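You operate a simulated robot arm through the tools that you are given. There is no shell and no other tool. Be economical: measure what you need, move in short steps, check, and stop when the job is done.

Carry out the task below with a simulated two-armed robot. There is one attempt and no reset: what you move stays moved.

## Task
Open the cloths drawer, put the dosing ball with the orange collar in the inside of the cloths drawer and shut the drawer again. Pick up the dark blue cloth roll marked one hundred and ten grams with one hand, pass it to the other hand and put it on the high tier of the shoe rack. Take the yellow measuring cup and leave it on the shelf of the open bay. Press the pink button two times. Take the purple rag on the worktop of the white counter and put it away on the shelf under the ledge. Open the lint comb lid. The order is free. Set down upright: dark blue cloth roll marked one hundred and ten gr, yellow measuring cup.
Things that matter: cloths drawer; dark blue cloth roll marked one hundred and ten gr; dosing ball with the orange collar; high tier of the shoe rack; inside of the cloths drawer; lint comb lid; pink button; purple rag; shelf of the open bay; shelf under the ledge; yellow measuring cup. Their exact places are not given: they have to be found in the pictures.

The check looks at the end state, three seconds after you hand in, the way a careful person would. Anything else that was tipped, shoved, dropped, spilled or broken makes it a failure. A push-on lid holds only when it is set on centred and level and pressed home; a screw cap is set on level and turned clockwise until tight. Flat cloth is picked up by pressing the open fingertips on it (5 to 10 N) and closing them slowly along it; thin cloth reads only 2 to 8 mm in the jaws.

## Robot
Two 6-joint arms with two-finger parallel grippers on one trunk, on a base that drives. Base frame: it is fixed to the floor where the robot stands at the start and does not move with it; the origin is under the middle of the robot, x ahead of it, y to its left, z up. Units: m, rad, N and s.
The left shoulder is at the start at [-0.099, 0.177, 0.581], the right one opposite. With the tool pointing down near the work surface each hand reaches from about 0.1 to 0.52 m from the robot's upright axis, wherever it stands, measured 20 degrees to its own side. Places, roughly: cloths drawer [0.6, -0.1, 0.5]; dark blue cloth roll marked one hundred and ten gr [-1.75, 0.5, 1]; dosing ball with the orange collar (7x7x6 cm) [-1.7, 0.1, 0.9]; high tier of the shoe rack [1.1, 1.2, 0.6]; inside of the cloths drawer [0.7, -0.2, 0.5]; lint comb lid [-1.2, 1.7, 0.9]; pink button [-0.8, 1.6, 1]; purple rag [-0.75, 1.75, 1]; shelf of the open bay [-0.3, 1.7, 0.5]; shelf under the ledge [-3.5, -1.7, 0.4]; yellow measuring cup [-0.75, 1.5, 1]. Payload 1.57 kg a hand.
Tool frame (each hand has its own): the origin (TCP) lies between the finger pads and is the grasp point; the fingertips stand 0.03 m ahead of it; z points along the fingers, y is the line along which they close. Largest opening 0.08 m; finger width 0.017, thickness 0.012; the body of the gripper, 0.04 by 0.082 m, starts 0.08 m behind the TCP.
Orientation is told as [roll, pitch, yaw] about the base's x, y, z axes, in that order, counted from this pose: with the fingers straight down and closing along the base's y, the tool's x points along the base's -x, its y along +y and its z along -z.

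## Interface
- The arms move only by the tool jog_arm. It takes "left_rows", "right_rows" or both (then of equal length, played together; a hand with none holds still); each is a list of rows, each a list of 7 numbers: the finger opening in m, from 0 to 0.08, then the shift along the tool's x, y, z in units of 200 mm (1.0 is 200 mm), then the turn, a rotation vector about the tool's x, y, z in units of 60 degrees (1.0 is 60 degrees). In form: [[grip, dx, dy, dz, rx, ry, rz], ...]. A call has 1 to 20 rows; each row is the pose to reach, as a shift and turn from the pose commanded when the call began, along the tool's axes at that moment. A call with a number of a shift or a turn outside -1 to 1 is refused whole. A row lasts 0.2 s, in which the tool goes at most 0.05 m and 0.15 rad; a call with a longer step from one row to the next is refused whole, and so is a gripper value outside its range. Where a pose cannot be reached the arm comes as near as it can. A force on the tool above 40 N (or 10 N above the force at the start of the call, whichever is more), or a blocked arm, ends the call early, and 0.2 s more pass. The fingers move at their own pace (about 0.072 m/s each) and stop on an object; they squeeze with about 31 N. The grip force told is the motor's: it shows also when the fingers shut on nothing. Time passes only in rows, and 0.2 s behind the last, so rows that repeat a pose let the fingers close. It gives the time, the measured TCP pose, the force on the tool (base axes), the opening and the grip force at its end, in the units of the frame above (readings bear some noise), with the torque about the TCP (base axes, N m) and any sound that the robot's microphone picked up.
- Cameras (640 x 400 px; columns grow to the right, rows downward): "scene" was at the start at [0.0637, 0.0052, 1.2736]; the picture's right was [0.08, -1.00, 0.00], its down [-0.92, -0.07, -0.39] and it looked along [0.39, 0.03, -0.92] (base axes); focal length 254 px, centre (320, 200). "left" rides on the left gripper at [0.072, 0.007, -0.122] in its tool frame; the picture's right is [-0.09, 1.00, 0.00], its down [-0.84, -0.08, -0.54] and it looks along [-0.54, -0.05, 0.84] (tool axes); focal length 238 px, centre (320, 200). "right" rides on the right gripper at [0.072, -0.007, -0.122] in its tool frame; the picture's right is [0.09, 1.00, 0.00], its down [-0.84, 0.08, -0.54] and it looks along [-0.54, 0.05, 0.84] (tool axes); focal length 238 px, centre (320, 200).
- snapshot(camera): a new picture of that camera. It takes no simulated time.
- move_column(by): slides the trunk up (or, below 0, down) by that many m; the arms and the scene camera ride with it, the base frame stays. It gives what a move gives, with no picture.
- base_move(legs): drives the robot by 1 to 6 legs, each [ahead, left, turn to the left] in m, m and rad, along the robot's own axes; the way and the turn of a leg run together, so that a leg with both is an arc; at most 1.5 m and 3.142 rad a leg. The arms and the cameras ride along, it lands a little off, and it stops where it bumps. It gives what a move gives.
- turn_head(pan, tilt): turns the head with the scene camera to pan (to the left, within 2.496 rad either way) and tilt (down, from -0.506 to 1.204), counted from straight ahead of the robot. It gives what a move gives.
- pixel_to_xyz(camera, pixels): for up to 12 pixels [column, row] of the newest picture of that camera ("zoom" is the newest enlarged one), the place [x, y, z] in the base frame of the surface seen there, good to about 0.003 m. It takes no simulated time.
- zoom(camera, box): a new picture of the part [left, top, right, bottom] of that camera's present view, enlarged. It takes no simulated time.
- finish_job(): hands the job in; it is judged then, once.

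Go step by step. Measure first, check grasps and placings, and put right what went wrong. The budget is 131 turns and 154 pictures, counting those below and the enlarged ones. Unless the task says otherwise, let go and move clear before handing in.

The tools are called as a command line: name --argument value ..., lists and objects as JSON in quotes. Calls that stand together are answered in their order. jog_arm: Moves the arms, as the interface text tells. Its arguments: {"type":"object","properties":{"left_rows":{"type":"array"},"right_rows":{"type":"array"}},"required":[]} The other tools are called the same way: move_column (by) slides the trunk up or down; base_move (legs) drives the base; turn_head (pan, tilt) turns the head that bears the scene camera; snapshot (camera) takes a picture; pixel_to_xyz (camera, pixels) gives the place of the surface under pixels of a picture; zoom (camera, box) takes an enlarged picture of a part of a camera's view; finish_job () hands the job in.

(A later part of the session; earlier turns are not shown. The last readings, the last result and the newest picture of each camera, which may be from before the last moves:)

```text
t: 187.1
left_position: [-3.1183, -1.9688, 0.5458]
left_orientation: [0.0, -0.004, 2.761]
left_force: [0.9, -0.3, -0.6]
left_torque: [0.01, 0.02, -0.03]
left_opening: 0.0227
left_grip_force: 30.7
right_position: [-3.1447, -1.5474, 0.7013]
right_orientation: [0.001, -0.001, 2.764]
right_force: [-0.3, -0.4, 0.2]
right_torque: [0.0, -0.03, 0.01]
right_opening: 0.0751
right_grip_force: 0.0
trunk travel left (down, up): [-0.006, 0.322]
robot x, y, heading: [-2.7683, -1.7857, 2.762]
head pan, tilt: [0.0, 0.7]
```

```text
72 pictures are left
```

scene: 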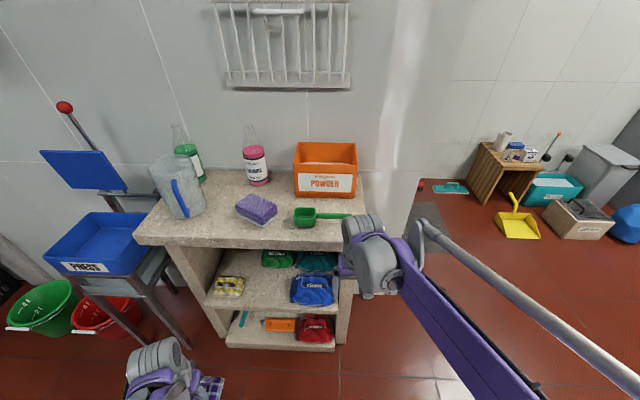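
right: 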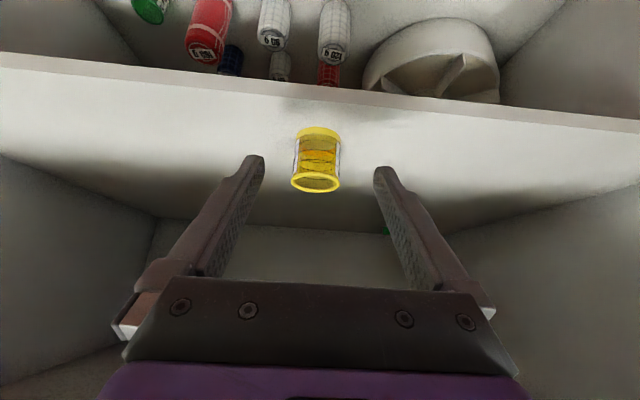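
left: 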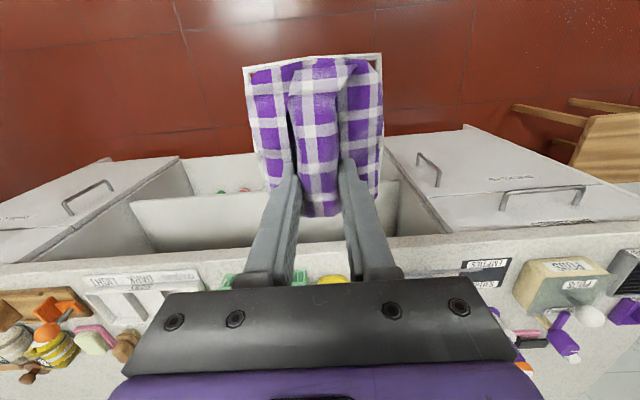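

Well aligned. On the middle shelf there are rags at front-left, front-right and the back; the front middle looks free. Zooming to measure.

zoom --camera "scene" --box '[180, 220, 380, 345]'

pixel_to_xyz --camera "zoom" --pixels '[[280, 260], [280, 285], [90, 250], [210, 210], [210, 240], [365, 200], [355, 250], [480, 230], [260, 200], [285, 170], [200, 180], [250, 75]]'

```text
3.20 times, centred on (280, 282) of scene
```

zoom: 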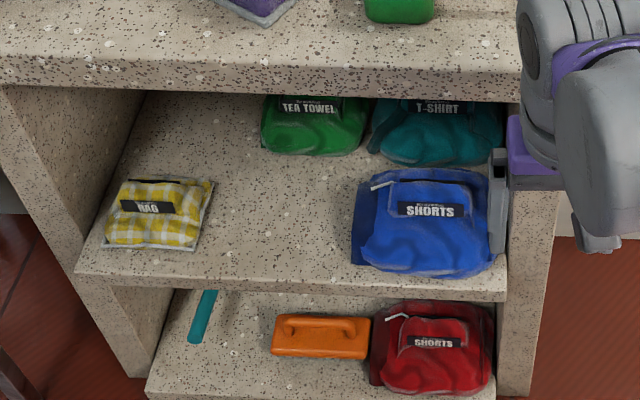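

```text
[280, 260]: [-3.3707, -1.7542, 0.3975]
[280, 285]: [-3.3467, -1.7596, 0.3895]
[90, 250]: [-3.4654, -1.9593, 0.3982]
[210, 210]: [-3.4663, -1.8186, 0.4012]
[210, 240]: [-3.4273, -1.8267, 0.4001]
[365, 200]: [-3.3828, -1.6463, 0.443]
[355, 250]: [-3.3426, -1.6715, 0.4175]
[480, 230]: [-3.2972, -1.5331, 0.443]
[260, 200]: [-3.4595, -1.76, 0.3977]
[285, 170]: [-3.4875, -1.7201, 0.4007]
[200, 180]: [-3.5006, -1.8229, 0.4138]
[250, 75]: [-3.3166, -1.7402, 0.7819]
```

The gap between the yellow and blue rags is 0.178 m wide, about 0.19 m left of my axis, with the shelf front at 0.547 m ahead. I'll tilt the left hand 40° forward and line it up.

jog_arm --left_rows '[[0, -0.1, -0.08, 0, 0, -0.12, 0], [0, -0.2, -0.16, 0, 0, -0.24, 0], [0, -0.3, -0.24, 0, 0, -0.36, 0], [0, -0.4, -0.32, 0, 0, -0.48, 0], [0, -0.5, -0.4, 0, 0, -0.6, 0], [0, -0.6, -0.48, 0, 0, -0.667, 0], [0, -0.7, -0.525, 0, 0, -0.667, 0], [0, -0.7, -0.525, 0, 0, -0.667, 0]]'

snapshot --camera "left"

snapshot --camera "scene"

```text
t: 188.8
left_position: [-3.21, -1.8183, 0.5474]
left_orientation: [0.0, -0.702, 2.761]
left_force: [-0.5, 0.0, -1.3]
left_torque: [0.01, -0.02, -0.01]
left_opening: 0.023
left_grip_force: 30.9
right_position: [-3.1431, -1.5458, 0.7007]
right_orientation: [0.0, -0.001, 2.761]
right_force: [0.3, 0.0, 0.4]
right_torque: [-0.02, 0.0, 0.0]
right_opening: 0.075
right_grip_force: 0.0
trunk travel left (down, up): [-0.006, 0.322]
robot x, y, heading: [-2.7692, -1.7878, 2.767]
head pan, tilt: [0.0, 0.7]
```

```text
70 pictures are left
```

left: 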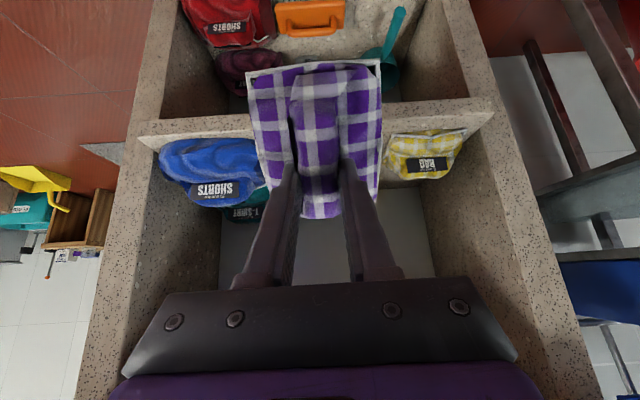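

```text
69 pictures are left
```

scene: 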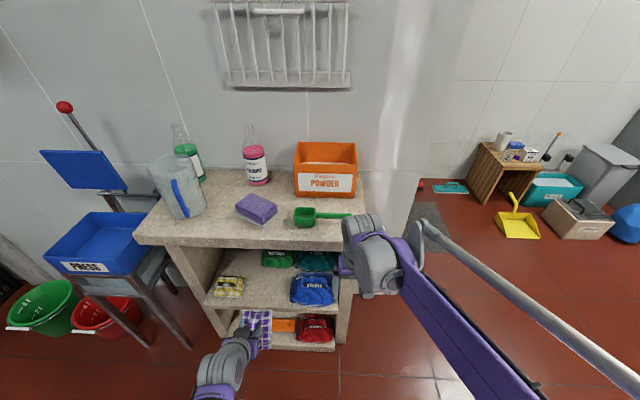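

The rag lines up between the blue and yellow ones. I'll move forward 0.2 m at this height.

jog_arm --left_rows '[[0, -0.153, 0, 0.129, 0, 0, 0], [0, -0.306, 0, 0.257, 0, 0, 0], [0, -0.46, 0, 0.386, 0, 0, 0], [0, -0.613, 0, 0.514, 0, 0, 0], [0, -0.766, 0, 0.643, 0, 0, 0], [0, -0.766, 0, 0.643, 0, 0, 0]]'

snapshot --camera "left"

snapshot --camera "scene"

```text
t: 190.2
left_position: [-3.3958, -1.7443, 0.548]
left_orientation: [0.001, -0.703, 2.762]
left_force: [0.3, -0.5, -0.4]
left_torque: [-0.01, -0.02, 0.04]
left_opening: 0.023
left_grip_force: 31.2
right_position: [-3.1458, -1.5467, 0.7015]
right_orientation: [-0.001, 0.002, 2.763]
right_force: [0.3, 0.5, 0.7]
right_torque: [0.03, 0.01, -0.03]
right_opening: 0.0751
right_grip_force: 0.0
trunk travel left (down, up): [-0.006, 0.322]
robot x, y, heading: [-2.7695, -1.7885, 2.763]
head pan, tilt: [0.0, 0.7]
```

```text
68 pictures are left
```

left: 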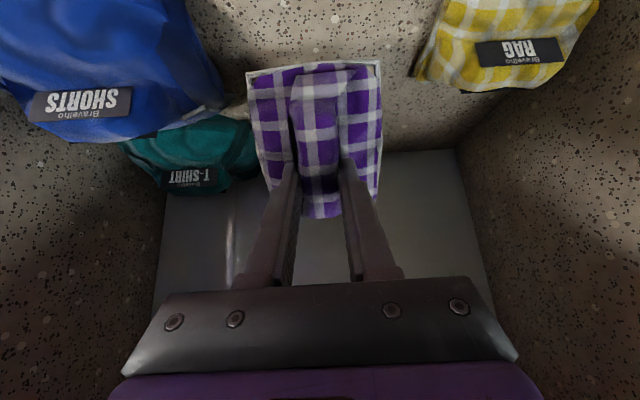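

```text
67 pictures are left
```

scene: 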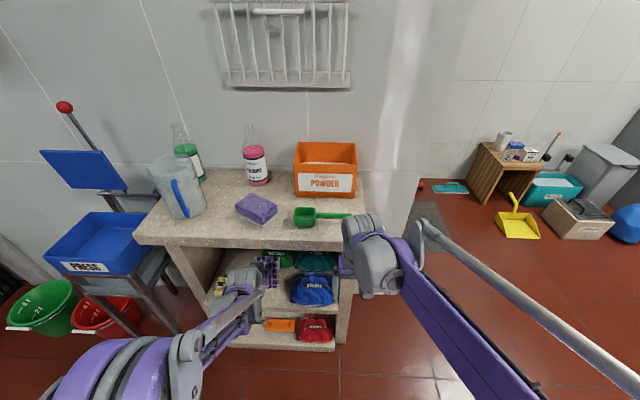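

Clear on both sides. Lowering until the rag's near edge touches the shelf.

jog_arm --left_rows '[[0, 0.064, 0, 0.077, 0, 0, 0], [0, 0.112, 0, 0.134, 0, 0, 0], [0, 0.145, 0, 0.172, 0, 0, 0], [0, 0.17, 0, 0.203, 0, 0, 0], [0, 0.186, 0, 0.222, 0, 0, 0]]'

```text
t: 191.4
left_position: [-3.3946, -1.7437, 0.4894]
left_orientation: [0.002, -0.703, 2.762]
left_force: [0.3, 0.2, -0.7]
left_torque: [0.0, 0.0, -0.02]
left_opening: 0.0228
left_grip_force: 31.3
right_position: [-3.1446, -1.5472, 0.7026]
right_orientation: [-0.001, 0.0, 2.765]
right_force: [0.2, -0.3, 0.1]
right_torque: [-0.01, -0.01, 0.0]
right_opening: 0.0751
right_grip_force: 0.1
trunk travel left (down, up): [-0.006, 0.322]
robot x, y, heading: [-2.7711, -1.7863, 2.767]
head pan, tilt: [0.0, 0.7]
```

No contact yet; lowering further in small steps.

jog_arm --left_rows '[[0, 0.016, 0, 0.019, 0, 0, 0], [0, 0.032, 0, 0.038, 0, 0, 0], [0, 0.048, 0, 0.057, 0, 0, 0], [0, 0.064, 0, 0.077, 0, 0, 0]]'

snapshot --camera "left"

```text
t: 192.2
left_position: [-3.3963, -1.7429, 0.4798]
left_orientation: [0.002, -0.712, 2.761]
left_force: [4.8, -0.6, 18.9]
left_torque: [-0.18, -0.4, 0.03]
left_opening: 0.0231
left_grip_force: 30.6
right_position: [-3.143, -1.5463, 0.7025]
right_orientation: [0.001, -0.002, 2.764]
right_force: [0.3, -0.2, 0.4]
right_torque: [0.01, 0.0, -0.01]
right_opening: 0.0751
right_grip_force: 0.1
trunk travel left (down, up): [-0.006, 0.322]
robot x, y, heading: [-2.769, -1.7845, 2.771]
head pan, tilt: [0.0, 0.7]
stopped in row 3 (left hand): the force on the tool passed its limit at 47 N (the readings are from after the stop); the commanded pose is now the measured one
```

```text
66 pictures are left
```

left: 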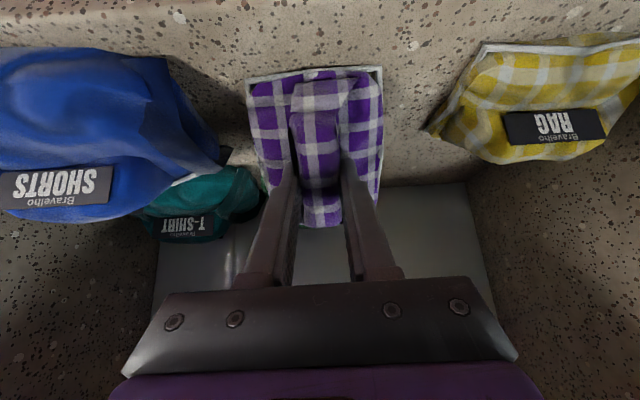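

The rag's near edge touches the shelf well inside the front edge. Opening and retreating along the tool axis.

jog_arm --left_rows '[[0.04, -0.005, 0, -0.006, 0, 0, 0], [0.06, -0.005, 0, -0.006, 0, 0, 0], [0.06, -0.005, 0, -0.006, 0, 0, 0], [0.06, -0.02, 0, -0.15, 0, 0, 0], [0.06, -0.02, 0, -0.3, 0, 0, 0], [0.06, 0.1, 0, -0.45, 0, 0, 0], [0.06, 0.2, 0, -0.6, 0, 0, 0], [0.06, 0.3, 0, -0.75, 0, 0, 0]]'

snapshot --camera "left"

zoom --camera "scene" --box '[180, 220, 380, 345]'

```text
t: 194.0
left_position: [-3.2642, -1.7976, 0.5523]
left_orientation: [0.0, -0.709, 2.761]
left_force: [0.1, -0.6, -0.1]
left_torque: [0.02, -0.03, 0.01]
left_opening: 0.0598
left_grip_force: 0.2
right_position: [-3.1436, -1.5466, 0.7018]
right_orientation: [0.0, 0.002, 2.764]
right_force: [0.3, -0.8, 0.4]
right_torque: [-0.02, -0.01, 0.02]
right_opening: 0.0749
right_grip_force: 0.0
trunk travel left (down, up): [-0.006, 0.322]
robot x, y, heading: [-2.7695, -1.7875, 2.761]
head pan, tilt: [0.0, 0.7]
```

```text
65 pictures are left
```

left: 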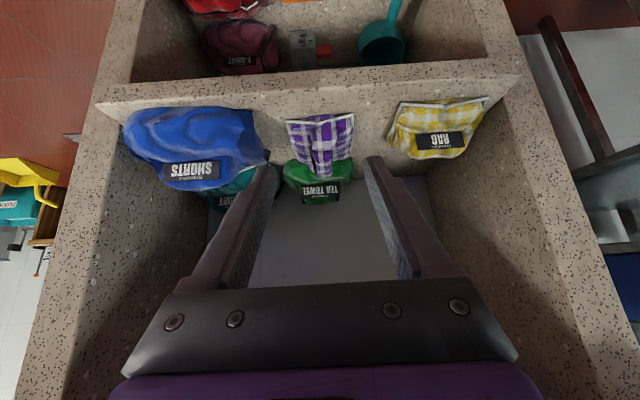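

```text
3.20 times, centred on (280, 282) of scene
```

zoom: 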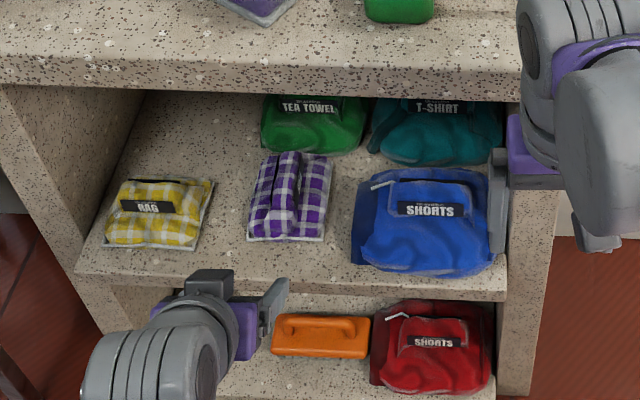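

The rag lies neatly on the shelf beside its neighbours. Now I'll fold the left hand, then look toward the island for the cloth roll and dosing ball.

jog_arm --left_rows '[[0.06, 0.0, 0, -0.15, 0, 0.12, 0], [0.06, 0.0, 0.05, -0.3, 0, 0.24, 0], [0.06, 0.0, 0.1, -0.45, 0, 0.36, 0], [0.06, 0.0, 0.15, -0.6, 0, 0.48, 0], [0.06, 0.0, 0.2, -0.75, 0, 0.6, 0], [0.06, 0.0, 0.25, -0.85, 0, 0.677, 0]]'

turn_head --pan -1.64 --tilt 0.35

snapshot --camera "scene"

zoom --camera "scene" --box '[240, 90, 420, 200]'

```text
t: 195.4
left_position: [-3.1801, -1.8845, 0.6835]
left_orientation: [0.002, 0.003, 2.761]
left_force: [0.3, -0.1, 0.3]
left_torque: [-0.01, 0.0, -0.03]
left_opening: 0.0601
left_grip_force: 0.1
right_position: [-3.1451, -1.5467, 0.7006]
right_orientation: [0.0, -0.001, 2.766]
right_force: [0.5, -0.7, -0.7]
right_torque: [0.04, 0.02, -0.01]
right_opening: 0.0751
right_grip_force: 0.1
trunk travel left (down, up): [-0.006, 0.322]
robot x, y, heading: [-2.7705, -1.784, 2.765]
head pan, tilt: [0.0, 0.7]
```

```text
t: 197.1
left_position: [-3.1803, -1.8844, 0.6844]
left_orientation: [-0.001, -0.001, 2.76]
left_force: [0.2, -0.4, -0.6]
left_torque: [-0.03, 0.0, 0.02]
left_opening: 0.0601
left_grip_force: 0.0
right_position: [-3.1459, -1.5473, 0.7024]
right_orientation: [-0.001, 0.0, 2.765]
right_force: [0.3, 0.0, -0.6]
right_torque: [-0.02, -0.01, -0.01]
right_opening: 0.0749
right_grip_force: 0.1
trunk travel left (down, up): [-0.006, 0.322]
robot x, y, heading: [-2.7655, -1.7839, 2.764]
head pan, tilt: [-1.641, 0.351]
```

```text
63 pictures are left
```

scene: 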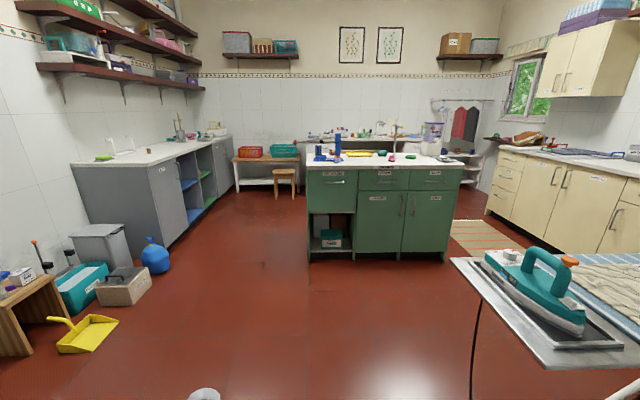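

```text
3.56 times, centred on (330, 145) of scene
```

zoom: 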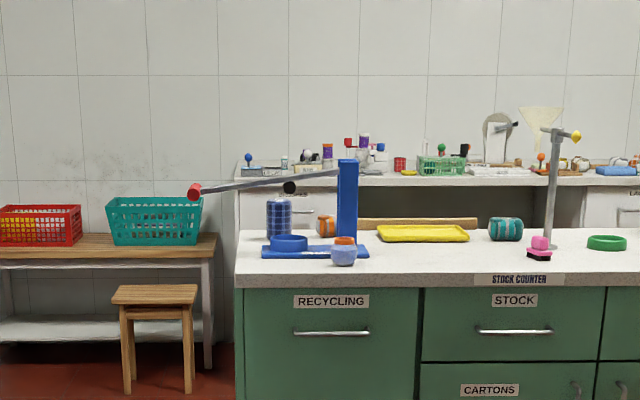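

I see the dark blue roll at zoom (278,218), standing behind the blue press, and the dosing ball at (343,250) near the front edge. Measuring.

pixel_to_xyz --camera "zoom" --pixels '[[343, 255], [343, 240], [278, 220], [278, 203], [326, 228], [237, 278], [470, 285], [620, 290], [347, 200], [195, 190], [289, 241], [262, 250]]'

zoom --camera "scene" --box '[300, 125, 380, 175]'

```text
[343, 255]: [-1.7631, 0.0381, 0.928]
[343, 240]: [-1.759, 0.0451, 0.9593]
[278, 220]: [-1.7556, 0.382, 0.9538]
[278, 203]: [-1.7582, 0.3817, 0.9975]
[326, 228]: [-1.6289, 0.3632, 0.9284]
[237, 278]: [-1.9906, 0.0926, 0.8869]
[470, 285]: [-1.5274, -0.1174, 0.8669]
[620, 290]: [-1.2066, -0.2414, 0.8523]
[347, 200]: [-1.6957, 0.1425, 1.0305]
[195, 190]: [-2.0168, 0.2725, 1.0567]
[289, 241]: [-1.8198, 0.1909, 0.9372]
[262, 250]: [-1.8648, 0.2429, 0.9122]
```

```text
8.00 times, centred on (340, 150) of scene
```

zoom: 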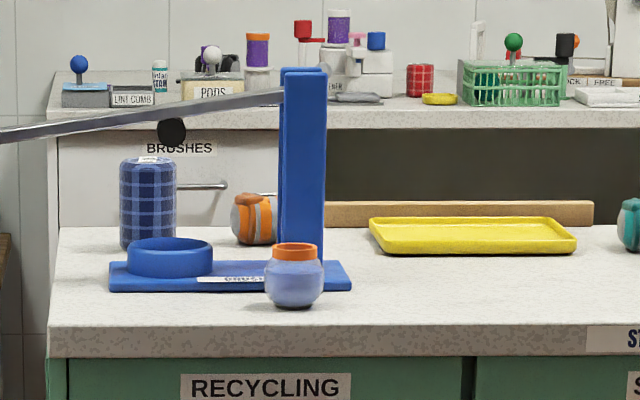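

The roll (~7 cm wide, 11 cm tall) is near the island's aisle side; the ball is near the side facing me. I'll check floor obstacles (stool, dustpan) before driving around.

pixel_to_xyz --camera "scene" --pixels '[[284, 172], [275, 180], [292, 195], [128, 287], [110, 320], [155, 260], [235, 160], [196, 222], [265, 157]]'

move_column --by 0.25

```text
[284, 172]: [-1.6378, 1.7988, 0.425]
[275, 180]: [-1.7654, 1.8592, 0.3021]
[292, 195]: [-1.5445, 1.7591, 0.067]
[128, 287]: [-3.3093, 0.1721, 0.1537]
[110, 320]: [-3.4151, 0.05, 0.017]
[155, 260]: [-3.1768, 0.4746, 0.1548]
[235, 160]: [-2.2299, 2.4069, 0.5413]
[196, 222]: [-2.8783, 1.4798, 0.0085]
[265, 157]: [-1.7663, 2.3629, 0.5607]
```

```text
t: 199.7
left_position: [-3.1802, -1.8842, 0.9321]
left_orientation: [0.0, 0.002, 2.76]
left_force: [0.1, 0.0, -0.8]
left_torque: [0.0, 0.01, 0.03]
left_opening: 0.0602
left_grip_force: 0.1
right_position: [-3.1447, -1.5466, 0.9516]
right_orientation: [-0.001, 0.001, 2.763]
right_force: [-0.1, 0.6, -0.4]
right_torque: [0.01, -0.01, 0.02]
right_opening: 0.0754
right_grip_force: 0.2
trunk travel left (down, up): [-0.256, 0.072]
robot x, y, heading: [-2.7667, -1.7836, 2.763]
head pan, tilt: [-1.641, 0.351]
```

The stool and grey counter leave room. I'll turn and drive around the island's end into the aisle, facing the roll.

base_move --legs '[[0, 0, 1.55], [-1.289, -0.396, 0], [-1.289, -0.396, 0], [-0.553, 0.852, 0]]'

turn_head --pan 0.0 --tilt 0.6

snapshot --camera "scene"

```text
t: 223.8
left_position: [-1.3619, 0.6205, 0.932]
left_orientation: [-0.001, 0.0, -1.994]
left_force: [0.0, 0.1, -0.3]
left_torque: [0.01, -0.02, -0.02]
left_opening: 0.0602
left_grip_force: 0.0
right_position: [-1.6984, 0.668, 0.9516]
right_orientation: [0.0, 0.0, -1.991]
right_force: [-0.3, 0.3, 0.3]
right_torque: [0.01, 0.06, -0.01]
right_opening: 0.0751
right_grip_force: 0.1
trunk travel left (down, up): [-0.256, 0.072]
robot x, y, heading: [-1.4468, 1.0315, -1.995]
head pan, tilt: [-1.641, 0.351]
```

```text
t: 225.5
left_position: [-1.3616, 0.6191, 0.9312]
left_orientation: [-0.001, -0.001, -1.993]
left_force: [0.6, 0.4, 0.3]
left_torque: [-0.01, -0.01, 0.01]
left_opening: 0.0598
left_grip_force: 0.1
right_position: [-1.6966, 0.6697, 0.9509]
right_orientation: [-0.002, 0.001, -1.989]
right_force: [-0.1, 0.7, -0.8]
right_torque: [0.02, -0.02, 0.01]
right_opening: 0.0749
right_grip_force: 0.2
trunk travel left (down, up): [-0.256, 0.072]
robot x, y, heading: [-1.4437, 1.0384, -1.981]
head pan, tilt: [0.0, 0.6]
```

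```text
60 pictures are left
```

scene: 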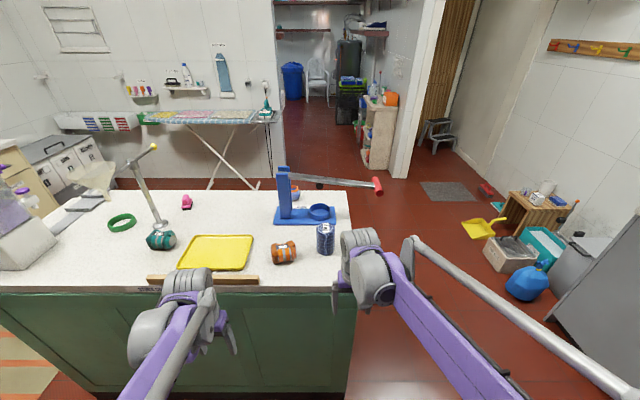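

The roll stands at (325,238). Zoom and measure.

zoom --camera "scene" --box '[250, 190, 370, 300]'

pixel_to_xyz --camera "scene" --pixels '[[325, 228], [325, 240], [325, 253], [317, 240], [333, 240], [325, 222], [300, 285], [345, 285], [350, 220], [350, 195], [284, 250], [296, 240]]'

```text
3.64 times, centred on (310, 245) of scene
```

zoom: 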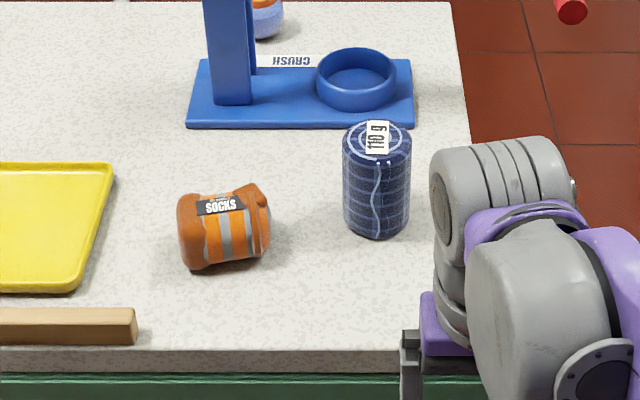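

```text
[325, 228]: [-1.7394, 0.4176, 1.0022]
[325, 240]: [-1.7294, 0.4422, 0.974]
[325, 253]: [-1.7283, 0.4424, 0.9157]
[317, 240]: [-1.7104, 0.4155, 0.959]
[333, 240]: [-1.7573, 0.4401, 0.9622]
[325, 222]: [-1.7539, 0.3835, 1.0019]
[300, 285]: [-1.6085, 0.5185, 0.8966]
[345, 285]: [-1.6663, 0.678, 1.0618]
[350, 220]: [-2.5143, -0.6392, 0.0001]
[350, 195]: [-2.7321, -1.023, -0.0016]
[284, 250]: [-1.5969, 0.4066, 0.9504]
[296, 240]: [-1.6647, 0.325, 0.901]
```

Confirmed "110 g": roll centre ≈(-1.742,0.412), z 0.90–1.002. I'll pre-tilt the right hand 52° forward, raise the left hand, then drive 0.17 m closer.

jog_arm --right_rows '[[0.08, 0, 0.05, -0.05, 0, -0.13, 0], [0.08, 0, 0.1, -0.1, 0, -0.26, 0], [0.08, 0, 0.15, -0.15, 0, -0.39, 0], [0.08, 0, 0.2, -0.2, 0, -0.52, 0], [0.08, 0, 0.25, -0.21, 0, -0.65, 0], [0.08, 0, 0.31, -0.21, 0, -0.78, 0], [0.08, 0, 0.31, -0.21, 0, -0.867, 0]]' --left_rows '[[0.08, 0.05, 0, -0.1, 0, 0, 0], [0.08, 0.1, 0, -0.2, 0, 0, 0], [0.08, 0.15, 0, -0.3, 0, 0, 0], [0.08, 0.2, 0.05, -0.4, 0, 0, 0], [0.08, 0.25, 0.1, -0.5, 0, 0, 0], [0.08, 0.3, 0.15, -0.6, 0, 0, 0], [0.08, 0.3, 0.15, -0.6, 0, 0, 0]]'

base_move --legs '[[0.17, 0, 0]]'

snapshot --camera "right"

snapshot --camera "scene"

```text
t: 227.1
left_position: [-1.3078, 0.662, 1.0529]
left_orientation: [-0.001, 0.0, -1.994]
left_force: [0.7, 0.1, -0.4]
left_torque: [-0.01, -0.01, 0.0]
left_opening: 0.0799
left_grip_force: 0.2
right_position: [-1.6415, 0.6423, 0.9935]
right_orientation: [0.003, -0.912, -1.989]
right_force: [-0.2, 0.0, 0.0]
right_torque: [-0.01, 0.01, 0.01]
right_opening: 0.0801
right_grip_force: 0.1
trunk travel left (down, up): [-0.256, 0.072]
robot x, y, heading: [-1.4445, 1.0336, -1.988]
head pan, tilt: [0.0, 0.6]
```

```text
t: 228.6
left_position: [-1.3794, 0.5043, 1.0522]
left_orientation: [-0.001, 0.002, -1.995]
left_force: [-0.1, -0.6, 0.3]
left_torque: [0.01, -0.02, 0.03]
left_opening: 0.08
left_grip_force: 0.0
right_position: [-1.7108, 0.4876, 0.9918]
right_orientation: [-0.001, -0.909, -1.992]
right_force: [-0.1, -0.6, -0.2]
right_torque: [0.01, 0.0, 0.01]
right_opening: 0.0798
right_grip_force: 0.0
trunk travel left (down, up): [-0.256, 0.072]
robot x, y, heading: [-1.5116, 0.8805, -1.991]
head pan, tilt: [0.0, 0.6]
```

```text
58 pictures are left
```

right: 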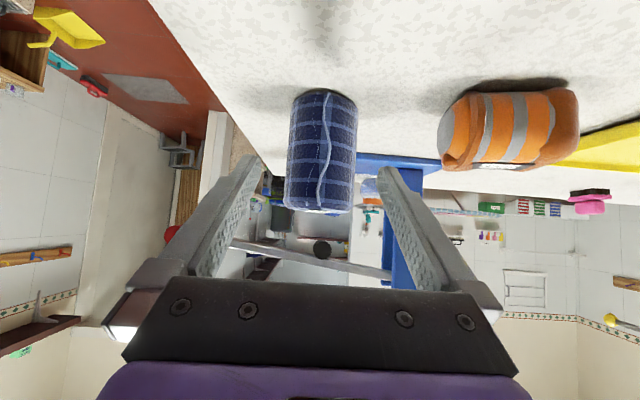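

```text
57 pictures are left
```

scene: 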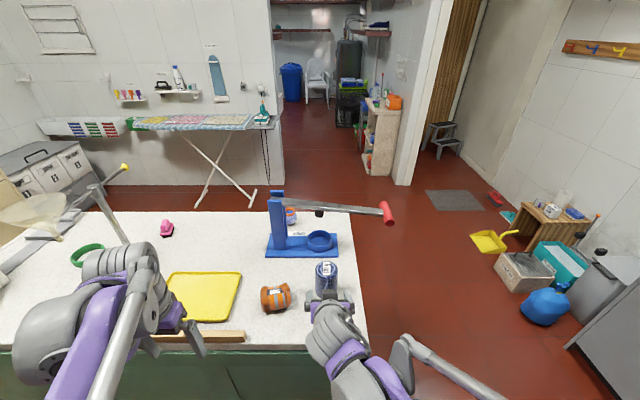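

The roll is centred at column 320 between the fingers. Advancing 0.103 m along the tool axis.

jog_arm --right_rows '[[0.08, 0, 0.01, 0.13, 0, 0, 0], [0.08, 0, 0.01, 0.26, 0, 0, 0], [0.08, 0, 0.01, 0.39, 0, 0, 0], [0.08, 0, 0.01, 0.5, 0, 0, 0], [0.08, 0, 0.01, 0.5, 0, 0, 0]]'

snapshot --camera "right"

```text
t: 229.8
left_position: [-1.3797, 0.5038, 1.0522]
left_orientation: [-0.002, -0.001, -1.995]
left_force: [0.5, 0.2, -0.8]
left_torque: [0.01, 0.01, 0.01]
left_opening: 0.0802
left_grip_force: 0.0
right_position: [-1.7409, 0.4155, 0.9322]
right_orientation: [0.0, -0.91, -1.992]
right_force: [-0.2, 0.2, 0.1]
right_torque: [0.0, 0.02, -0.03]
right_opening: 0.0801
right_grip_force: 0.1
trunk travel left (down, up): [-0.256, 0.072]
robot x, y, heading: [-1.5093, 0.8786, -1.989]
head pan, tilt: [0.0, 0.6]
```

```text
56 pictures are left
```

right: 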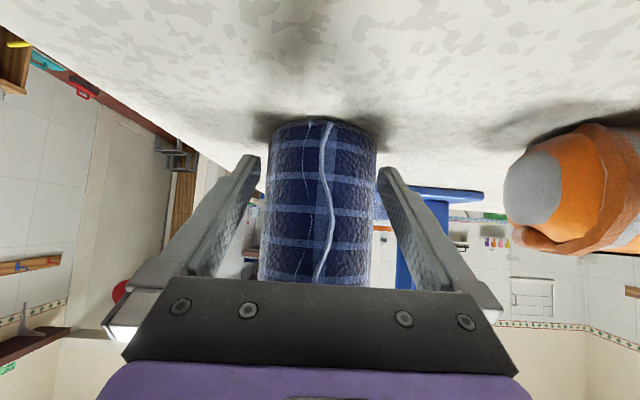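

Well straddled. Close and lift 0.1 m.

jog_arm --right_rows '[[0.06, 0, 0, 0, 0, 0, 0], [0.05, 0, 0, 0, 0, 0, 0], [0.05, 0, 0, 0, 0, 0, 0], [0.05, -0.04, 0, -0.031, 0, 0, 0], [0.05, -0.16, 0, -0.124, 0, 0, 0], [0.05, -0.28, 0, -0.217, 0, 0, 0], [0.05, -0.3945, 0, -0.307, 0, 0, 0], [0.05, -0.3945, 0, -0.307, 0, 0, 0]]'

snapshot --camera "right"

```text
t: 231.6
left_position: [-1.3798, 0.5041, 1.0515]
left_orientation: [0.0, 0.002, -1.996]
left_force: [0.2, 0.7, 0.5]
left_torque: [-0.01, -0.01, -0.01]
left_opening: 0.0803
left_grip_force: 0.0
right_position: [-1.7427, 0.4143, 1.0333]
right_orientation: [0.001, -0.908, -1.992]
right_force: [0.5, -1.5, -1.5]
right_torque: [0.01, 0.01, -0.03]
right_opening: 0.0641
right_grip_force: 31.0
trunk travel left (down, up): [-0.256, 0.072]
robot x, y, heading: [-1.5125, 0.881, -1.992]
head pan, tilt: [0.0, 0.6]
```

```text
55 pictures are left
```

right: 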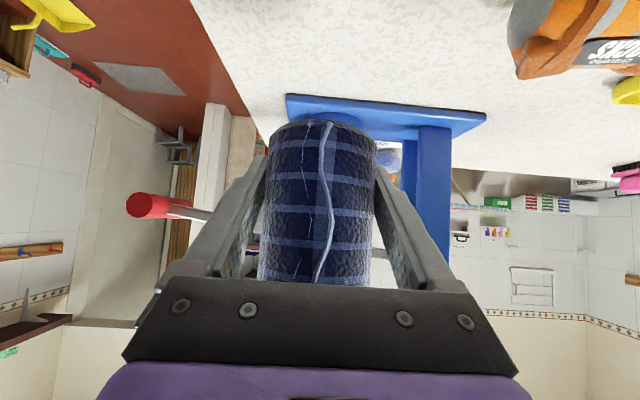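

Roll held (64 mm). I'll back off 0.3 m, draw the roll in close to my centre, and start bringing the left hand toward it from above.

base_move --legs '[[-0.3, 0, 0]]'

jog_arm --right_rows '[[0.05, 0.14, 0, -0.045, 0, 0, 0], [0.05, 0.28, 0, -0.09, 0, 0, 0], [0.05, 0.42, 0, -0.14, 0, 0, 0], [0.05, 0.56, 0, -0.185, 0, 0, 0], [0.05, 0.684, 0, -0.228, 0, 0, 0], [0.05, 0.684, 0, -0.228, 0, 0, 0]]' --left_rows '[[0.08, 0, 0, -0.1, 0, 0, 0], [0.08, 0, 0, -0.2, 0, 0, 0], [0.08, 0, -0.15, -0.2, 0, 0, 0], [0.08, 0, -0.3, -0.2, 0, 0, 0], [0.08, 0, -0.45, -0.2, 0, 0, 0], [0.08, 0, -0.6, -0.2, 0, 0, 0]]'

turn_head --pan 0.0 --tilt 1.1

snapshot --camera "scene"

snapshot --camera "left"

```text
t: 233.6
left_position: [-1.2556, 0.7817, 1.0516]
left_orientation: [0.0, 0.0, -1.995]
left_force: [0.8, -0.1, 0.5]
left_torque: [-0.01, 0.01, 0.07]
left_opening: 0.08
left_grip_force: 0.1
right_position: [-1.6189, 0.691, 1.0316]
right_orientation: [0.0, -0.911, -1.99]
right_force: [-0.3, -0.1, -1.2]
right_torque: [0.01, -0.03, -0.01]
right_opening: 0.064
right_grip_force: 30.6
trunk travel left (down, up): [-0.256, 0.072]
robot x, y, heading: [-1.388, 1.1553, -1.992]
head pan, tilt: [0.0, 0.6]
```

```text
t: 235.0
left_position: [-1.3657, 0.83, 1.093]
left_orientation: [0.0, 0.0, -1.994]
left_force: [-0.6, -0.7, -0.8]
left_torque: [-0.01, 0.03, -0.01]
left_opening: 0.08
left_grip_force: 0.0
right_position: [-1.5698, 0.8028, 0.9527]
right_orientation: [0.0, -0.907, -1.99]
right_force: [-0.1, -0.1, -1.7]
right_torque: [-0.02, 0.0, 0.0]
right_opening: 0.0643
right_grip_force: 30.9
trunk travel left (down, up): [-0.256, 0.072]
robot x, y, heading: [-1.3888, 1.1567, -1.991]
head pan, tilt: [0.0, 0.6]
```

```text
t: 236.0
left_position: [-1.3639, 0.8284, 1.0939]
left_orientation: [-0.001, 0.0, -1.995]
left_force: [0.2, -0.4, -0.2]
left_torque: [0.0, -0.02, -0.03]
left_opening: 0.0798
left_grip_force: 0.1
right_position: [-1.5702, 0.8023, 0.9531]
right_orientation: [-0.001, -0.908, -1.992]
right_force: [0.1, -0.3, -1.5]
right_torque: [0.0, 0.0, 0.0]
right_opening: 0.064
right_grip_force: 30.7
trunk travel left (down, up): [-0.256, 0.072]
robot x, y, heading: [-1.3892, 1.1538, -1.99]
head pan, tilt: [0.0, 1.1]
```

```text
54 pictures are left
```

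scene: 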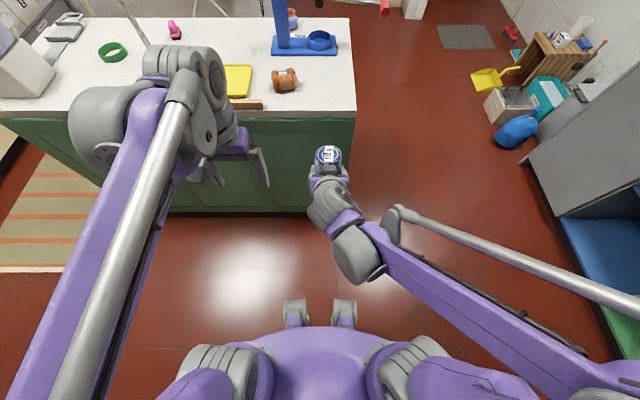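

```text
53 pictures are left
```

left: 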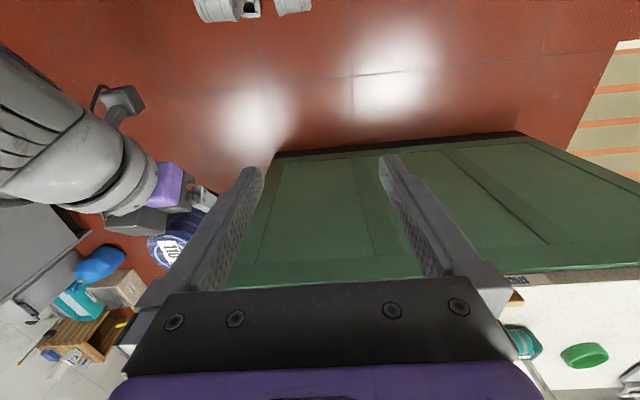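

The roll is held upright below the left hand's level. I'll verify the roll's top and then hover the left hand over it.

pixel_to_xyz --camera "scene" --pixels '[[329, 155], [329, 149], [329, 161], [322, 155], [337, 155]]'

jog_arm --left_rows '[[0.08, -0.1, -0.16, 0, 0, 0, 0], [0.08, -0.2, -0.32, 0, 0, 0, 0], [0.08, -0.3, -0.48, 0, 0, 0, 0], [0.08, -0.4, -0.64, 0, 0, 0, 0], [0.08, -0.5, -0.8, 0, 0, 0, 0], [0.08, -0.54, -0.8875, 0, 0, 0, 0], [0.08, -0.54, -0.8875, 0, 0, 0, 0]]'

snapshot --camera "left"

```text
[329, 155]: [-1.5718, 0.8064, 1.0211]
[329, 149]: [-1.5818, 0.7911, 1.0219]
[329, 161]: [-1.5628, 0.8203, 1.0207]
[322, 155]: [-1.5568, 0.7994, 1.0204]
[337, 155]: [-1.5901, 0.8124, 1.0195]
```

```text
t: 237.6
left_position: [-1.5718, 0.8075, 1.0919]
left_orientation: [-0.001, 0.001, -1.994]
left_force: [0.0, -0.5, -0.1]
left_torque: [0.02, -0.04, -0.01]
left_opening: 0.0801
left_grip_force: 0.0
right_position: [-1.5701, 0.8025, 0.9533]
right_orientation: [-0.001, -0.909, -1.99]
right_force: [0.4, -0.4, -1.4]
right_torque: [0.0, 0.04, -0.01]
right_opening: 0.0641
right_grip_force: 30.9
trunk travel left (down, up): [-0.256, 0.072]
robot x, y, heading: [-1.3914, 1.1524, -1.992]
head pan, tilt: [0.0, 1.1]
```

```text
52 pictures are left
```

left: 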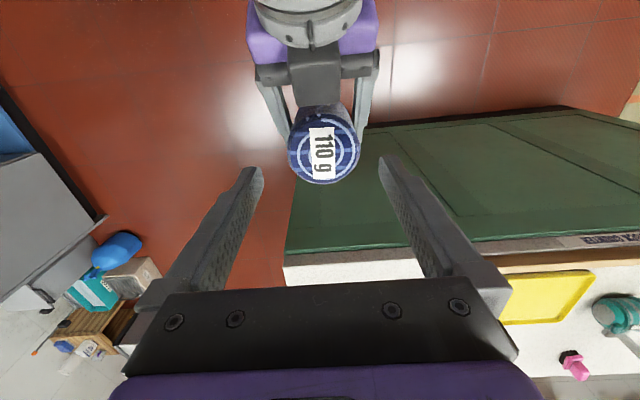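

The "110 g" top is almost centred at (324,155). I'll correct 5 mm, descend around the roll's top and look.

jog_arm --left_rows '[[0.08, -0.025, 0.015, 0, 0, 0, 0], [0.08, -0.025, 0.015, 0.15, 0, 0, 0], [0.08, -0.025, 0.015, 0.28, 0, 0, 0], [0.08, -0.025, 0.015, 0.38, 0, 0, 0], [0.08, -0.025, 0.015, 0.38, 0, 0, 0]]'

snapshot --camera "left"

zoom --camera "scene" --box '[240, 90, 420, 250]'

```text
t: 238.8
left_position: [-1.5694, 0.8003, 1.0146]
left_orientation: [0.0, -0.001, -1.993]
left_force: [-0.5, -0.1, -0.4]
left_torque: [0.01, -0.03, 0.01]
left_opening: 0.0802
left_grip_force: 0.2
right_position: [-1.5697, 0.8029, 0.9517]
right_orientation: [0.0, -0.909, -1.992]
right_force: [-0.2, 0.0, -1.1]
right_torque: [0.03, 0.01, -0.02]
right_opening: 0.0641
right_grip_force: 31.1
trunk travel left (down, up): [-0.256, 0.072]
robot x, y, heading: [-1.3928, 1.1529, -1.996]
head pan, tilt: [0.0, 1.1]
```

```text
51 pictures are left
```

left: 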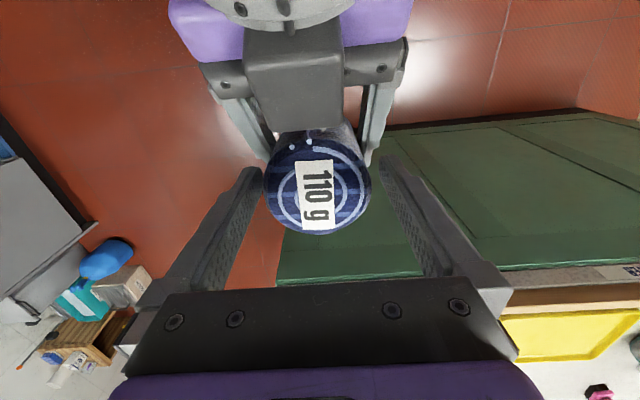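

```text
2.50 times, centred on (330, 170) of scene
```

zoom: 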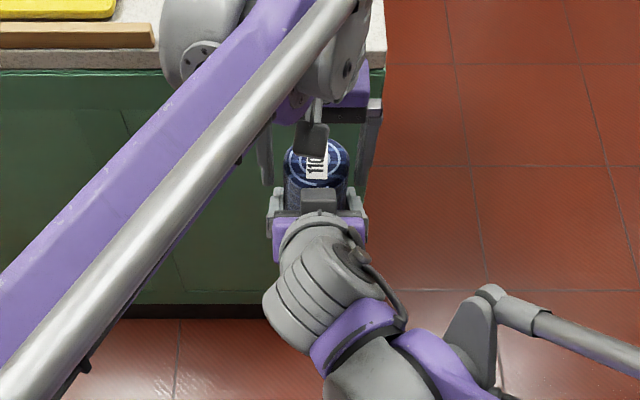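

The left fingers straddle the roll's top. I'll shift 5 mm back, close the left hand, then check the grip before releasing the right.

jog_arm --left_rows '[[0.08, 0.025, 0, 0, 0, 0, 0], [0.065, 0.025, 0, 0, 0, 0, 0], [0.05, 0.025, 0, 0, 0, 0, 0], [0.05, 0.025, 0, 0, 0, 0, 0], [0.05, 0.025, 0, 0, 0, 0, 0]]'

```text
t: 240.0
left_position: [-1.5686, 0.8031, 1.0159]
left_orientation: [-0.002, 0.0, -1.997]
left_force: [-15.5, 1.2, -0.2]
left_torque: [-0.05, 0.24, -0.09]
left_opening: 0.0642
left_grip_force: 30.1
right_position: [-1.5695, 0.8029, 0.9519]
right_orientation: [-0.002, -0.908, -1.989]
right_force: [16.0, -2.8, -0.8]
right_torque: [0.14, 0.72, 0.01]
right_opening: 0.0645
right_grip_force: 31.5
trunk travel left (down, up): [-0.256, 0.072]
robot x, y, heading: [-1.3934, 1.155, -1.995]
head pan, tilt: [0.0, 1.1]
```

Both hands hold the roll. I'll open the right hand and withdraw it straight back.

jog_arm --right_rows '[[0.07, 0, 0, 0, 0, 0, 0], [0.08, 0, 0, 0, 0, 0, 0], [0.08, 0, 0, 0, 0, 0, 0], [0.08, 0.12, 0, -0.11, 0, 0, 0], [0.08, 0.26, 0, -0.22, 0, 0, 0], [0.08, 0.4, 0, -0.34, 0, 0, 0], [0.08, 0.5, -0.1, -0.44, 0, 0, 0]]'

snapshot --camera "left"

```text
t: 241.6
left_position: [-1.5673, 0.806, 1.016]
left_orientation: [0.001, 0.0, -1.995]
left_force: [0.0, 1.3, 0.2]
left_torque: [0.0, -0.02, 0.01]
left_opening: 0.0641
left_grip_force: 31.1
right_position: [-1.5354, 0.9311, 0.9276]
right_orientation: [-0.001, -0.908, -1.991]
right_force: [0.4, -0.7, -0.1]
right_torque: [-0.04, -0.01, 0.01]
right_opening: 0.0801
right_grip_force: 0.1
trunk travel left (down, up): [-0.256, 0.072]
robot x, y, heading: [-1.3908, 1.1538, -1.992]
head pan, tilt: [0.0, 1.1]
```

```text
49 pictures are left
```

left: 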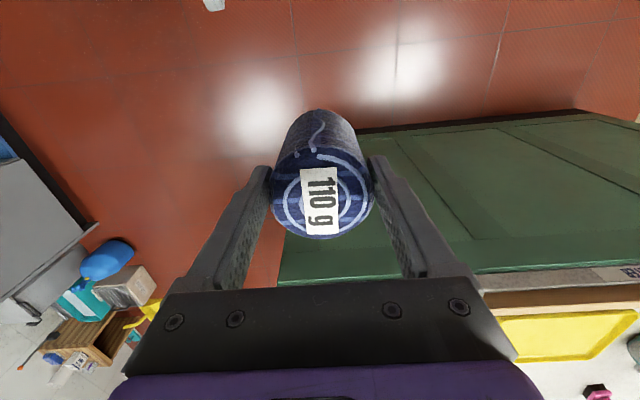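

The handover worked: the left hand holds the roll alone. I'll straighten the right hand out to the side, raise the trunk, and drive around the island's end to the ball's side.

jog_arm --right_rows '[[0.08, 0, -0.14, 0, 0, 0.124, 0], [0.08, 0, -0.28, 0, 0, 0.248, 0], [0.08, 0, -0.42, 0, 0, 0.372, 0], [0.08, 0, -0.56, 0, 0, 0.496, 0], [0.08, 0, -0.7, 0, 0, 0.62, 0], [0.08, 0, -0.84, 0, 0, 0.744, 0], [0.08, 0, -0.9, 0, 0, 0.868, 0]]'

move_column --by 0.07

base_move --legs '[[0.462, -0.9, 0], [1.003, 0.208, 0], [0, 0, 3.14], [-0.548, -0.245, 0], [0.2326, -0.52, 0]]'

turn_head --pan -0.2 --tilt 0.7

snapshot --camera "scene"

```text
t: 243.2
left_position: [-1.5686, 0.8039, 1.0154]
left_orientation: [-0.001, 0.002, -1.996]
left_force: [-0.1, 0.2, -0.2]
left_torque: [0.02, 0.0, 0.0]
left_opening: 0.0642
left_grip_force: 31.3
right_position: [-1.6989, 1.0013, 0.9267]
right_orientation: [0.0, 0.003, -1.992]
right_force: [-0.5, -0.5, 0.3]
right_torque: [0.01, 0.01, 0.01]
right_opening: 0.0801
right_grip_force: 0.1
trunk travel left (down, up): [-0.256, 0.072]
robot x, y, heading: [-1.3886, 1.1559, -1.988]
head pan, tilt: [0.0, 1.1]
```

```text
t: 244.2
left_position: [-1.5665, 0.8043, 1.0863]
left_orientation: [0.0, 0.0, -1.995]
left_force: [0.3, 0.5, -0.7]
left_torque: [0.0, 0.03, 0.0]
left_opening: 0.0641
left_grip_force: 30.9
right_position: [-1.6993, 1.0025, 0.9975]
right_orientation: [0.001, 0.001, -1.99]
right_force: [0.7, 0.7, -0.7]
right_torque: [-0.04, 0.01, 0.01]
right_opening: 0.0803
right_grip_force: 0.0
trunk travel left (down, up): [-0.326, 0.002]
robot x, y, heading: [-1.3898, 1.1567, -1.991]
head pan, tilt: [0.0, 1.1]
```

```text
t: 272.5
left_position: [-1.8591, -0.1389, 1.0866]
left_orientation: [0.0, 0.0, 1.169]
left_force: [0.1, -0.7, -1.5]
left_torque: [0.0, 0.05, 0.02]
left_opening: 0.0641
left_grip_force: 30.9
right_position: [-1.7235, -0.3326, 0.9984]
right_orientation: [0.002, 0.0, 1.172]
right_force: [-0.6, 0.1, 0.2]
right_torque: [-0.03, -0.04, 0.0]
right_opening: 0.08
right_grip_force: 0.1
trunk travel left (down, up): [-0.326, 0.002]
robot x, y, heading: [-2.0302, -0.4985, 1.171]
head pan, tilt: [0.0, 1.1]
```

```text
t: 273.3
left_position: [-1.8601, -0.1377, 1.0858]
left_orientation: [0.0, 0.0, 1.169]
left_force: [0.6, 0.4, -2.0]
left_torque: [0.0, 0.03, 0.02]
left_opening: 0.064
left_grip_force: 31.1
right_position: [-1.7231, -0.3329, 0.9977]
right_orientation: [-0.002, -0.001, 1.174]
right_force: [0.1, -0.1, 0.2]
right_torque: [0.02, 0.05, 0.01]
right_opening: 0.0799
right_grip_force: 0.0
trunk travel left (down, up): [-0.326, 0.002]
robot x, y, heading: [-2.0297, -0.4928, 1.174]
head pan, tilt: [-0.201, 0.7]
```

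```text
48 pictures are left
```

scene: 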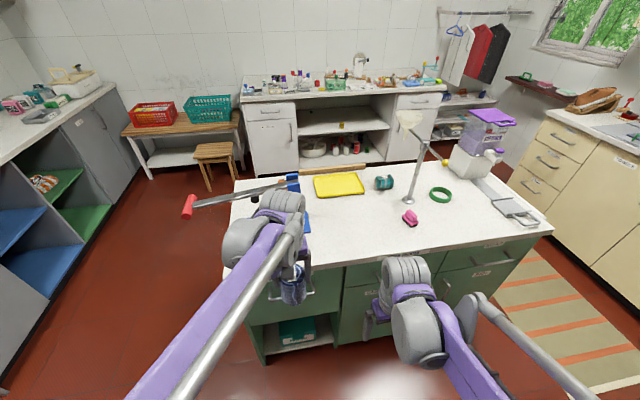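

Landed well. I'll move the left hand (with the roll) left and back out of the way, then drive 0.2 m closer and look for the ball.

jog_arm --left_rows '[[0.05, 0.12, 0.15, 0, 0, 0, 0], [0.05, 0.24, 0.3, 0, 0, 0, 0], [0.05, 0.36, 0.45, 0, 0, 0, 0], [0.05, 0.48, 0.6, 0, 0, 0, 0], [0.05, 0.6, 0.75, 0, 0, 0, 0], [0.05, 0.7, 0.95, 0, 0, 0, 0]]' --right_rows '[[0.08, 0, 0.1, -0.1, 0, 0, 0], [0.08, 0, 0.25, -0.2, 0, 0, 0], [0.08, 0, 0.4, -0.2, 0, 0, 0], [0.08, 0, 0.55, -0.2, 0, 0, 0], [0.08, 0, 0.7, -0.2, 0, 0, 0], [0.08, 0, 0.85, -0.2, 0, 0, 0]]'

base_move --legs '[[0.2, 0, 0]]'

snapshot --camera "right"

snapshot --camera "scene"

```text
t: 274.7
left_position: [-2.0907, -0.1918, 1.0871]
left_orientation: [0.0, -0.002, 1.169]
left_force: [-0.4, 0.0, -1.7]
left_torque: [0.0, -0.02, -0.01]
left_opening: 0.0642
left_grip_force: 30.6
right_position: [-1.8828, -0.2651, 1.0377]
right_orientation: [-0.002, 0.001, 1.173]
right_force: [0.7, 0.5, 0.3]
right_torque: [0.0, -0.04, 0.01]
right_opening: 0.0799
right_grip_force: 0.1
trunk travel left (down, up): [-0.326, 0.002]
robot x, y, heading: [-2.0278, -0.4907, 1.167]
head pan, tilt: [-0.201, 0.7]
```

```text
t: 276.4
left_position: [-2.0115, -0.0078, 1.0859]
left_orientation: [0.0, 0.001, 1.169]
left_force: [0.8, -0.6, -1.6]
left_torque: [-0.01, -0.03, -0.01]
left_opening: 0.0642
left_grip_force: 30.5
right_position: [-1.8044, -0.0795, 1.0372]
right_orientation: [0.0, 0.001, 1.173]
right_force: [-0.5, -0.8, -0.3]
right_torque: [0.02, 0.0, 0.01]
right_opening: 0.08
right_grip_force: 0.1
trunk travel left (down, up): [-0.326, 0.002]
robot x, y, heading: [-1.9509, -0.3052, 1.17]
head pan, tilt: [-0.201, 0.7]
```

```text
47 pictures are left
```

right: 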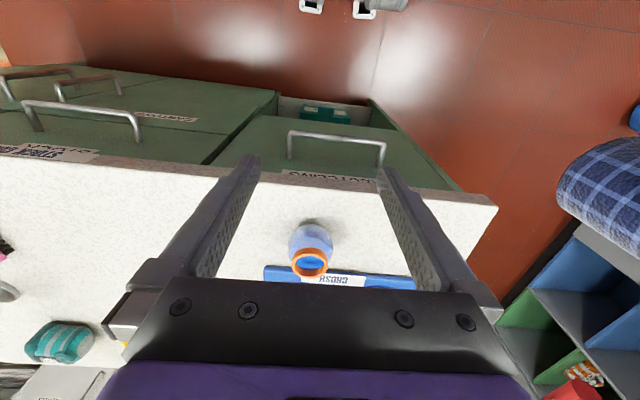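

```text
46 pictures are left
```

scene: 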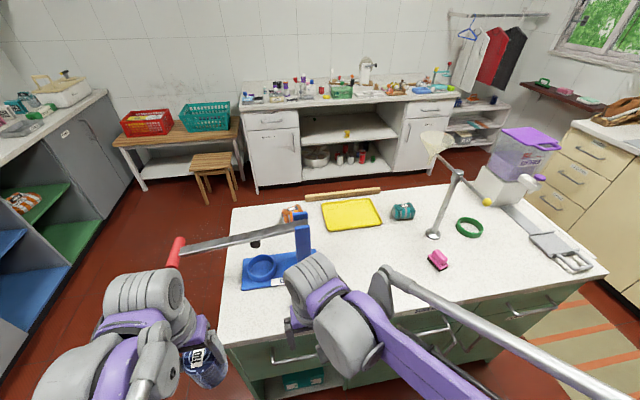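

The ball with the orange collar is at (310,250) in the right picture. Measuring.

pixel_to_xyz --camera "right" --pixels '[[310, 252], [310, 277], [296, 262], [325, 262], [290, 240], [331, 238], [310, 230], [310, 265], [300, 224], [270, 272]]'

zoom --camera "right" --box '[230, 190, 400, 300]'

```text
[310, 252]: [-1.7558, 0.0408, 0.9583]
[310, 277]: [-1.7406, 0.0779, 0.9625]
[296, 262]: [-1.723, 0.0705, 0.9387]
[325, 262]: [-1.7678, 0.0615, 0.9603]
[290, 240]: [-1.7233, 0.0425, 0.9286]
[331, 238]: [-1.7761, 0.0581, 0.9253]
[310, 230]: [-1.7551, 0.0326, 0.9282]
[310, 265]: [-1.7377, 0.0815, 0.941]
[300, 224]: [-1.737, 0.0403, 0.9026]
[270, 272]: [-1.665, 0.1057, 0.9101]
```

```text
3.64 times, centred on (315, 245) of right
```

zoom: 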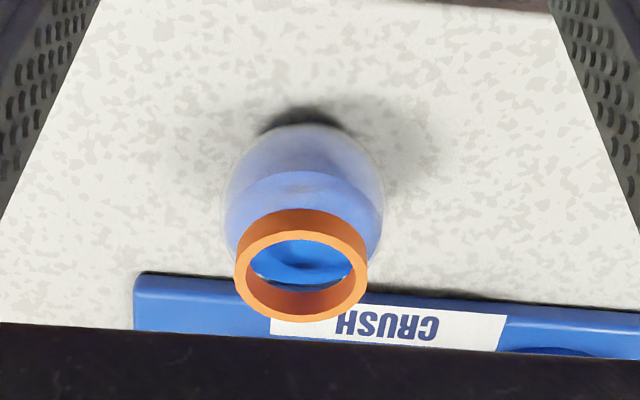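

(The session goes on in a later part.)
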